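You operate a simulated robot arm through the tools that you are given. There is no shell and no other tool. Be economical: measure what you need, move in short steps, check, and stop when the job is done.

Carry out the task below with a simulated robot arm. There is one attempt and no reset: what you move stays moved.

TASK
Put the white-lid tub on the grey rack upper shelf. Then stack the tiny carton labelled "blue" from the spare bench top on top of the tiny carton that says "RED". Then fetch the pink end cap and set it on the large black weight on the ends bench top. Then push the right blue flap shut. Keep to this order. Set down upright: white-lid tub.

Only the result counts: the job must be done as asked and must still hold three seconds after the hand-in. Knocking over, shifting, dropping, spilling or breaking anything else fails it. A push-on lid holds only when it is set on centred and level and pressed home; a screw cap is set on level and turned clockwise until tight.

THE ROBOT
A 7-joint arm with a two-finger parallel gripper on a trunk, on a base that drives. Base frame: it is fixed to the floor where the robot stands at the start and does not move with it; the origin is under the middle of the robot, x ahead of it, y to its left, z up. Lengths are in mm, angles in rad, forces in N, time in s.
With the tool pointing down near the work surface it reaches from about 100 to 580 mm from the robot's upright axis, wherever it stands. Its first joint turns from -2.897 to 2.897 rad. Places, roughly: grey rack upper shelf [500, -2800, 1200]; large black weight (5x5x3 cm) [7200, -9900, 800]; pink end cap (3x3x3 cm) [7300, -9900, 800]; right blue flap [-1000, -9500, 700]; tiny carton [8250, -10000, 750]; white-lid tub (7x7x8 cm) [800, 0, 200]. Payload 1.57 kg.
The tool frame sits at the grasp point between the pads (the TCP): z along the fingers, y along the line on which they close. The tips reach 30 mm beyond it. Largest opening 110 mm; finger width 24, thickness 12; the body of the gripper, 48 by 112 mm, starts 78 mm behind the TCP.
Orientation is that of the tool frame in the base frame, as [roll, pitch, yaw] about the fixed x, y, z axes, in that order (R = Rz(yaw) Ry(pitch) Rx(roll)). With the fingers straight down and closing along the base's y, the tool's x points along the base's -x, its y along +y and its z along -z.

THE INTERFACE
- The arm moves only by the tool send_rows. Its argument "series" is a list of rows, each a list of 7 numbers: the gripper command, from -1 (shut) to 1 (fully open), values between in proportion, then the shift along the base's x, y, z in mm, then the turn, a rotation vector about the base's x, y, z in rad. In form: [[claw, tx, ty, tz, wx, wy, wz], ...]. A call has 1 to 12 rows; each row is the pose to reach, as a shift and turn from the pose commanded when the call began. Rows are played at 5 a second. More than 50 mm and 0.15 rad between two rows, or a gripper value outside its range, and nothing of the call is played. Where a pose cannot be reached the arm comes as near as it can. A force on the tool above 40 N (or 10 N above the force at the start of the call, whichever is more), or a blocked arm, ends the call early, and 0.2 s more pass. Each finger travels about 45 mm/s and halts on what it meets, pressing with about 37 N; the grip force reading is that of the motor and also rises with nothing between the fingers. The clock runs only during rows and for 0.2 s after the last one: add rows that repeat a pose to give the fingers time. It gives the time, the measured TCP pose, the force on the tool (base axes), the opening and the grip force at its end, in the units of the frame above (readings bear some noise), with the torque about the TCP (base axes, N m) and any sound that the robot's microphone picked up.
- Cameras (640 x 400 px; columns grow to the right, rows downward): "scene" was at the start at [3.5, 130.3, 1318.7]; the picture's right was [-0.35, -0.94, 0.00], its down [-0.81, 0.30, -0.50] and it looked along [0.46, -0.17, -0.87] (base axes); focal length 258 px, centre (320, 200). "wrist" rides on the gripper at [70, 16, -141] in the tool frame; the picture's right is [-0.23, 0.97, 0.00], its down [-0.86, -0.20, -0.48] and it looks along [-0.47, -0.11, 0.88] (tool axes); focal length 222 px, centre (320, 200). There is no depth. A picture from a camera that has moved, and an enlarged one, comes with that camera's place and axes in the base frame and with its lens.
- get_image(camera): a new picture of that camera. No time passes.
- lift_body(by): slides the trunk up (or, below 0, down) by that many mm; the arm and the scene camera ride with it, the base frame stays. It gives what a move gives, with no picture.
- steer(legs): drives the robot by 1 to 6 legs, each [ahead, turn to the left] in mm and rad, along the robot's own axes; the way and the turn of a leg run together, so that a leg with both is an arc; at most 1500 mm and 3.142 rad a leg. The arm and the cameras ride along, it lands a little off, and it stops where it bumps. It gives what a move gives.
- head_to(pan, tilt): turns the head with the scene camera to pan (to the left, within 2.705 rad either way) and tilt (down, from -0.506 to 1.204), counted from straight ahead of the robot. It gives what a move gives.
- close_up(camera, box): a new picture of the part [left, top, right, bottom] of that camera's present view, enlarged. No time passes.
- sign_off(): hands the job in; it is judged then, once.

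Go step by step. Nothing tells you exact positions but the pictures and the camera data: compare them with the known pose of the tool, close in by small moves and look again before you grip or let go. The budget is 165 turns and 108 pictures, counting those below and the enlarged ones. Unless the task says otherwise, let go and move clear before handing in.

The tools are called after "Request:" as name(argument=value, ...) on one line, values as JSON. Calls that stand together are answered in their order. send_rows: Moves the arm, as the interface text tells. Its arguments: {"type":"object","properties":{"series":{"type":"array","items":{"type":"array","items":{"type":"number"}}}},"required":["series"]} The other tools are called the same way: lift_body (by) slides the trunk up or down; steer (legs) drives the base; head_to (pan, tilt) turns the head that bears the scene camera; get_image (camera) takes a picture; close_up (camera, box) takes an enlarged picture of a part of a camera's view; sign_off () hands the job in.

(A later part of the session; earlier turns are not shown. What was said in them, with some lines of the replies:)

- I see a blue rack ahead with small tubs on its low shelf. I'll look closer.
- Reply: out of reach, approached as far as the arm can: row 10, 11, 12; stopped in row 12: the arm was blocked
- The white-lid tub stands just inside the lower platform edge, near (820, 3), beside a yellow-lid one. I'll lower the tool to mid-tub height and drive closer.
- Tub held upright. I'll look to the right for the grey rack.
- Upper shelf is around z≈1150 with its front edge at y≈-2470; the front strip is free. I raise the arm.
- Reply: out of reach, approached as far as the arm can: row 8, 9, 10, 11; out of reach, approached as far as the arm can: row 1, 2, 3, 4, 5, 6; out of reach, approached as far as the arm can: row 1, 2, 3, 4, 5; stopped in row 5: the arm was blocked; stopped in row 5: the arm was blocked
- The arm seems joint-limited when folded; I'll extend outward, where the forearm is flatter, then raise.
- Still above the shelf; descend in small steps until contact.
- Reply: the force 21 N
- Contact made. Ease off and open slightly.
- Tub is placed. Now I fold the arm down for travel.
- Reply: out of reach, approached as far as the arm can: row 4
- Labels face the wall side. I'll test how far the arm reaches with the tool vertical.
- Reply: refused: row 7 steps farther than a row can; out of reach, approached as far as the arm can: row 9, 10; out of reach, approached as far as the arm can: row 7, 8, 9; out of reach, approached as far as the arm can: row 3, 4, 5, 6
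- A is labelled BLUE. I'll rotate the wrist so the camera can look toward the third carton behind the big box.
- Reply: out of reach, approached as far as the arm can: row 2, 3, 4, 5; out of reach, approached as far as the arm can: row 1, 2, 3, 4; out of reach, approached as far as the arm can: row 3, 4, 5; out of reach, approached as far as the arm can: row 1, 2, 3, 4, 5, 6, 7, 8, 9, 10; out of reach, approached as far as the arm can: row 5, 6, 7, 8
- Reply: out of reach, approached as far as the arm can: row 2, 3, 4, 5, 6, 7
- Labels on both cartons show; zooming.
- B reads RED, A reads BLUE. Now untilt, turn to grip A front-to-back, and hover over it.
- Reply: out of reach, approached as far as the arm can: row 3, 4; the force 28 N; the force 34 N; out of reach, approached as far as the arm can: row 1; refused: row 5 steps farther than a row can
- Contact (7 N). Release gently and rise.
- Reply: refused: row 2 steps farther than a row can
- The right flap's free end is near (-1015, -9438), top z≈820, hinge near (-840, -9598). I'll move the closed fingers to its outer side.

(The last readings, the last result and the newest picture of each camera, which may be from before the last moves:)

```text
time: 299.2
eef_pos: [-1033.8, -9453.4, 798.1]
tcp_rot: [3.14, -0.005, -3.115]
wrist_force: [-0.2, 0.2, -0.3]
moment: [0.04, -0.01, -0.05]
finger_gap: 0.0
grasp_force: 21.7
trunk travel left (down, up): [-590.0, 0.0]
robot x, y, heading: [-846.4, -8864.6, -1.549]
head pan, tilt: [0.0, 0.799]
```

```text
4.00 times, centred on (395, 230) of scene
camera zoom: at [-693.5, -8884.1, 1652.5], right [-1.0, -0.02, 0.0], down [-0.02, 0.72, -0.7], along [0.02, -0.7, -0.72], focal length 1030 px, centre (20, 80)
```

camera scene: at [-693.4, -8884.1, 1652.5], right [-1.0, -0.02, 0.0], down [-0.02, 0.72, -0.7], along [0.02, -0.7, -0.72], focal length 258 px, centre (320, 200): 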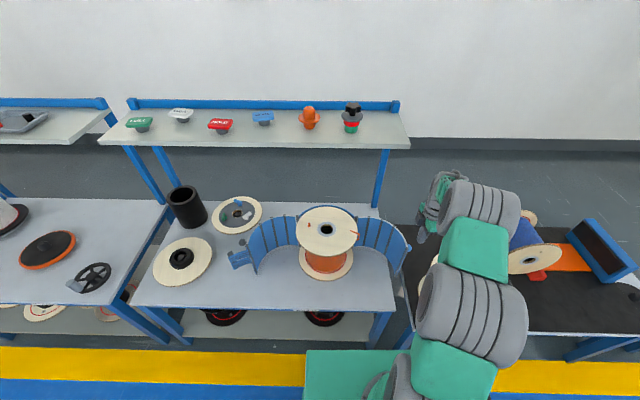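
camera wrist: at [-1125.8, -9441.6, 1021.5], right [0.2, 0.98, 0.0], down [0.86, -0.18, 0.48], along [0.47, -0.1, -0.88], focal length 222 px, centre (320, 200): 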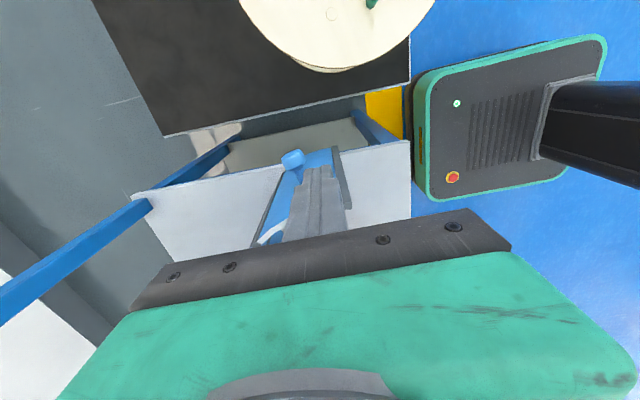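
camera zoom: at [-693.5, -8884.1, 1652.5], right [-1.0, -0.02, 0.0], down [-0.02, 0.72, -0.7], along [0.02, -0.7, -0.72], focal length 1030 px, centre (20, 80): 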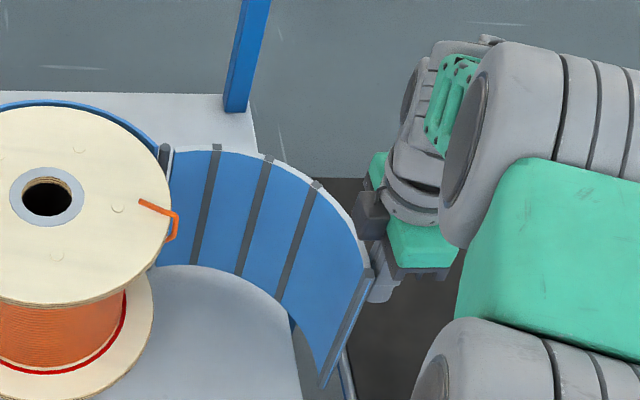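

Request:
send_rows(series=[[-1, 9, 11.5, 0, 0, 0, -0.06], [-1, 18.6, 22.4, 0, 0, 0, -0.12], [-1, 28.9, 32.7, 0, 0, 0, -0.18], [-1, 39.7, 42.4, 0, 0, 0, -0.24], [-1, 51.2, 51.4, 0, 0, 0, -0.3], [-1, 63.1, 59.8, 0, 0, 0, -0.36], [-1, 75.6, 67.4, 0, 0, 0, -0.42], [-1, 88.4, 74.2, 0, 0, 0, -0.48], [-1, 101.7, 80.2, 0, 0, 0, -0.54], [-1, 115.3, 85.5, 0, 0, 0, -0.6], [-1, 129.2, 89.9, 0, 0, 0, -0.66], [-1, 143.3, 93.5, 0, 0, 0, -0.72]])

Request:
get_image(camera="wrist")

Request:
close_up(camera="scene", box=[300, 180, 440, 300])

```text
time: 301.8
eef_pos: [-891.0, -9359.5, 798.6]
tcp_rot: [3.141, -0.003, 2.448]
wrist_force: [0.0, -1.0, -0.1]
moment: [0.0, -0.04, -0.02]
finger_gap: 0.1
grasp_force: 21.3
trunk travel left (down, up): [-590.0, 0.0]
robot x, y, heading: [-851.5, -8861.2, -1.543]
head pan, tilt: [0.0, 0.799]
```

```text
12 pictures are left
camera wrist: at [-932.4, -9303.6, 940.7], right [0.8, 0.6, 0.0], down [0.53, -0.7, 0.48], along [0.29, -0.38, -0.88], focal length 222 px, centre (320, 200)
```

wrist: 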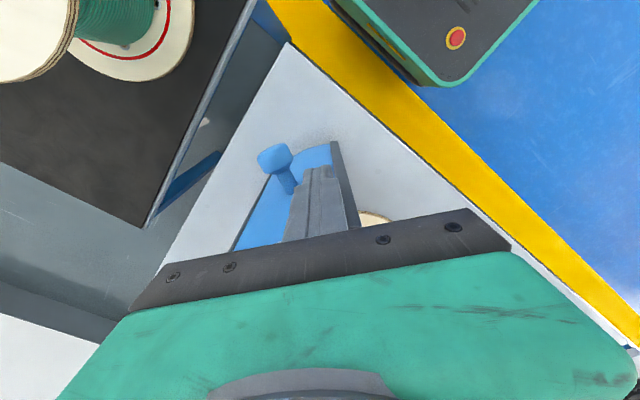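

```text
3.33 times, centred on (370, 240) of scene
camera zoom: at [-693.3, -8884.1, 1652.4], right [-1.0, -0.02, 0.0], down [-0.02, 0.72, -0.7], along [0.02, -0.7, -0.72], focal length 858 px, centre (153, 67)
```

zoom: 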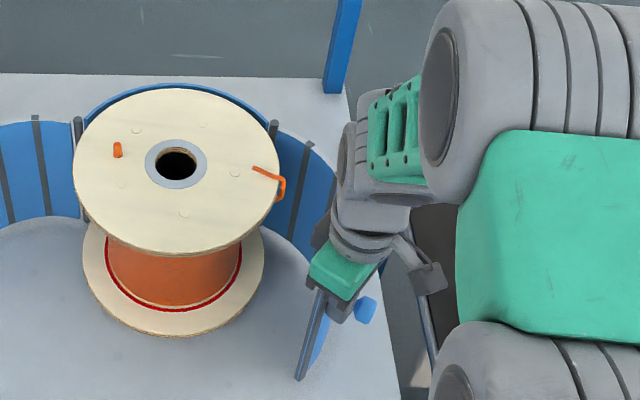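

Request:
send_rows(series=[[-1, 14.3, 2.7, 0, 0, 0, -0.06], [-1, 28.8, 4.6, 0, 0, 0, -0.12], [-1, 43.4, 5.6, 0, 0, 0, -0.18], [-1, 58, 5.8, 0, 0, 0, -0.24], [-1, 72.6, 5, 0, 0, 0, -0.3], [-1, 87.1, 3.4, 0, 0, 0, -0.36], [-1, 101.4, 1, 0, 0, 0, -0.42], [-1, 115.7, -2.4, 0, 0, 0, -0.48], [-1, 129.6, -6.5, 0, 0, 0, -0.54], [-1, 129.6, -6.5, 0, 0, 0, -0.54]])

Request:
get_image(camera="scene")

```text
time: 304.0
eef_pos: [-759.6, -9367.4, 797.5]
tcp_rot: [3.14, -0.004, 1.909]
wrist_force: [0.0, -0.8, -0.3]
moment: [-0.01, -0.02, 0.02]
finger_gap: 0.0
grasp_force: 20.8
trunk travel left (down, up): [-590.0, 0.0]
robot x, y, heading: [-851.4, -8863.5, -1.541]
head pan, tilt: [0.0, 0.799]
```

```text
10 pictures are left
camera scene: at [-693.3, -8884.1, 1652.4], right [-1.0, -0.02, 0.0], down [-0.02, 0.72, -0.7], along [0.02, -0.7, -0.72], focal length 258 px, centre (320, 200)
```

scene: 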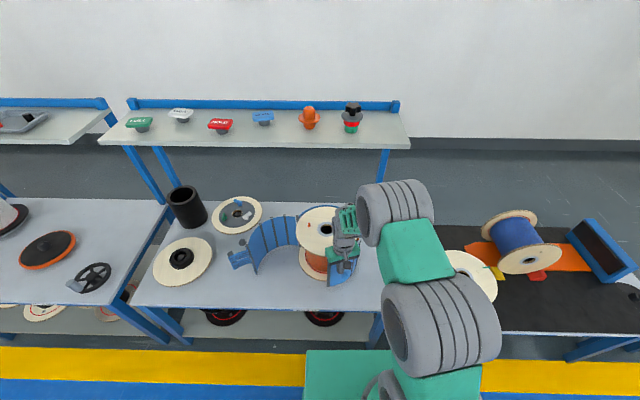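

Request:
send_rows(series=[[-1, 5.7, -2, 0, 0, 0, -0.025], [-1, 11.4, -4.2, 0, 0, 0, -0.05], [-1, 17, -6.5, 0, 0, 0, -0.075], [-1, 22.5, -9, 0, 0, 0, -0.1], [-1, 28, -11.6, 0, 0, 0, -0.125], [-1, 33.4, -14.3, 0, 0, 0, -0.15], [-1, 33.4, -14.3, 0, 0, 0, -0.15]])

Request:
close_up(camera="scene", box=[220, 180, 400, 300])

```text
time: 305.4
eef_pos: [-734.8, -9369.7, 793.7]
tcp_rot: [-3.136, -0.025, 1.768]
wrist_force: [-2.3, 8.8, -1.8]
moment: [-0.25, -0.03, -0.02]
finger_gap: 0.0
grasp_force: 21.0
trunk travel left (down, up): [-590.0, 0.0]
robot x, y, heading: [-846.8, -8867.2, -1.556]
head pan, tilt: [0.0, 0.799]
stopped in row 6: the force on the tool passed its limit at 45 N (the readings are from after the stop); the commanded pose is now the measured one
```

```text
3.33 times, centred on (310, 240) of scene
camera zoom: at [-692.8, -8883.1, 1652.4], right [-1.0, -0.02, 0.0], down [-0.01, 0.72, -0.7], along [0.01, -0.7, -0.72], focal length 858 px, centre (353, 67)
```

zoom: 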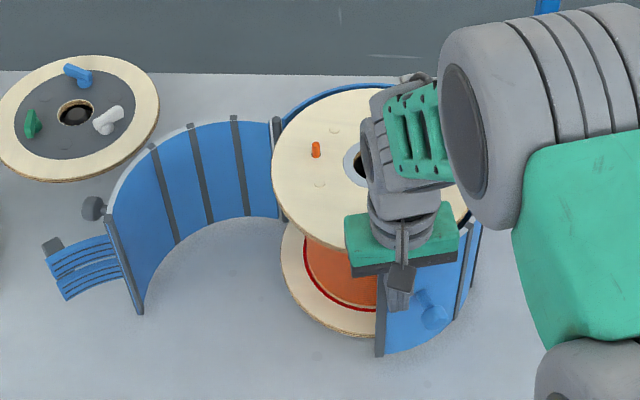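

Request:
send_rows(series=[[-1, 0, 15, 0, 0, 0, 0], [-1, 0, 40, 5, 0, 0, 0], [-1, 0, 70, 40, 0, 0, 0], [-1, 0, 90, 80, 0, 0, 0], [-1, 0, 100, 120, 0, 0, 0], [-1, 0, 100, 160, 0, 0, 0]])

Request:
steer(legs=[[-250, 0]])

Request:
close_up(camera="scene", box=[220, 90, 420, 220])

```text
time: 306.8
eef_pos: [-734.6, -9272.9, 954.4]
tcp_rot: [-3.136, -0.022, 1.767]
wrist_force: [-0.1, -0.1, -1.1]
moment: [0.0, -0.03, 0.0]
finger_gap: 0.0
grasp_force: 21.7
trunk travel left (down, up): [-590.0, 0.0]
robot x, y, heading: [-851.3, -8865.7, -1.551]
head pan, tilt: [0.0, 0.799]
```

```text
time: 308.6
eef_pos: [-742.7, -9023.7, 954.7]
tcp_rot: [-3.136, -0.02, 1.761]
wrist_force: [0.1, 0.2, -0.1]
moment: [-0.03, 0.02, 0.01]
finger_gap: 0.0
grasp_force: 21.3
trunk travel left (down, up): [-590.0, 0.0]
robot x, y, heading: [-855.4, -8612.7, -1.554]
head pan, tilt: [0.0, 0.799]
```

```text
3.08 times, centred on (320, 155) of scene
camera zoom: at [-697.9, -8635.1, 1652.5], right [-1.0, -0.01, 0.0], down [-0.01, 0.72, -0.7], along [0.01, -0.7, -0.72], focal length 792 px, centre (320, 338)
```

zoom: 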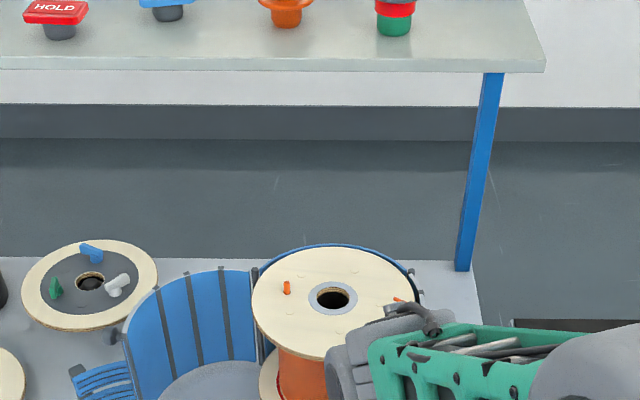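

Request:
send_rows(series=[[-1, -40, 0, 0, 0, 0, 0], [-1, -80, 10, 0, 0, 0, 0], [-1, -120, 20, 0, 0, 0, 0], [-1, -160, 30, 0, 0, 0, 0], [-1, -200, 40, 0, 0, 0, 0], [-1, -240, 50, 0, 0, 0, 0], [-1, -280, 60, 0, 0, 0, 0]])

Request:
close_up(camera="scene", box=[230, 150, 410, 270])

```text
time: 310.2
eef_pos: [-1022.5, -8964.8, 954.1]
tcp_rot: [-3.136, -0.021, 1.762]
wrist_force: [-0.1, 0.4, 0.1]
moment: [-0.04, 0.02, 0.0]
finger_gap: 0.0
grasp_force: 21.7
trunk travel left (down, up): [-590.0, 0.0]
robot x, y, heading: [-854.9, -8616.6, -1.558]
head pan, tilt: [0.0, 0.799]
```

```text
3.33 times, centred on (320, 210) of scene
camera zoom: at [-698.4, -8635.8, 1652.5], right [-1.0, -0.01, 0.0], down [-0.01, 0.72, -0.7], along [0.01, -0.7, -0.72], focal length 858 px, centre (320, 167)
```

zoom: 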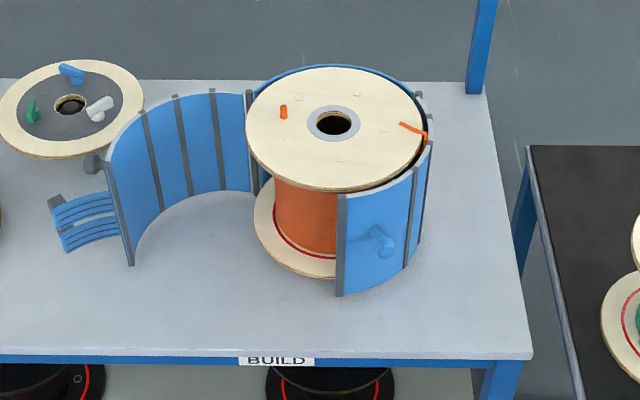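

The right flap is shut against its stop and stays closed, the other three parts are placed, and the arm is clear. Handing in.

Request:
sign_off()

```text
The job is handed in.
```

The whole job was done in the order asked and is handed in; I haven't seen a verdict.

- **White-lid tub:** it stands upright on the grey rack upper shelf.
- **Cartons:** the BLUE carton is stacked on the RED one. It sits about 1 cm off centre, at the arm's reach limit.
- **Pink end cap:** it is set on the black weight, well centred. It was the only black weight I saw on that bench.
- **Right blue flap:** it is pushed shut against its stop, and it stayed closed after I let go.
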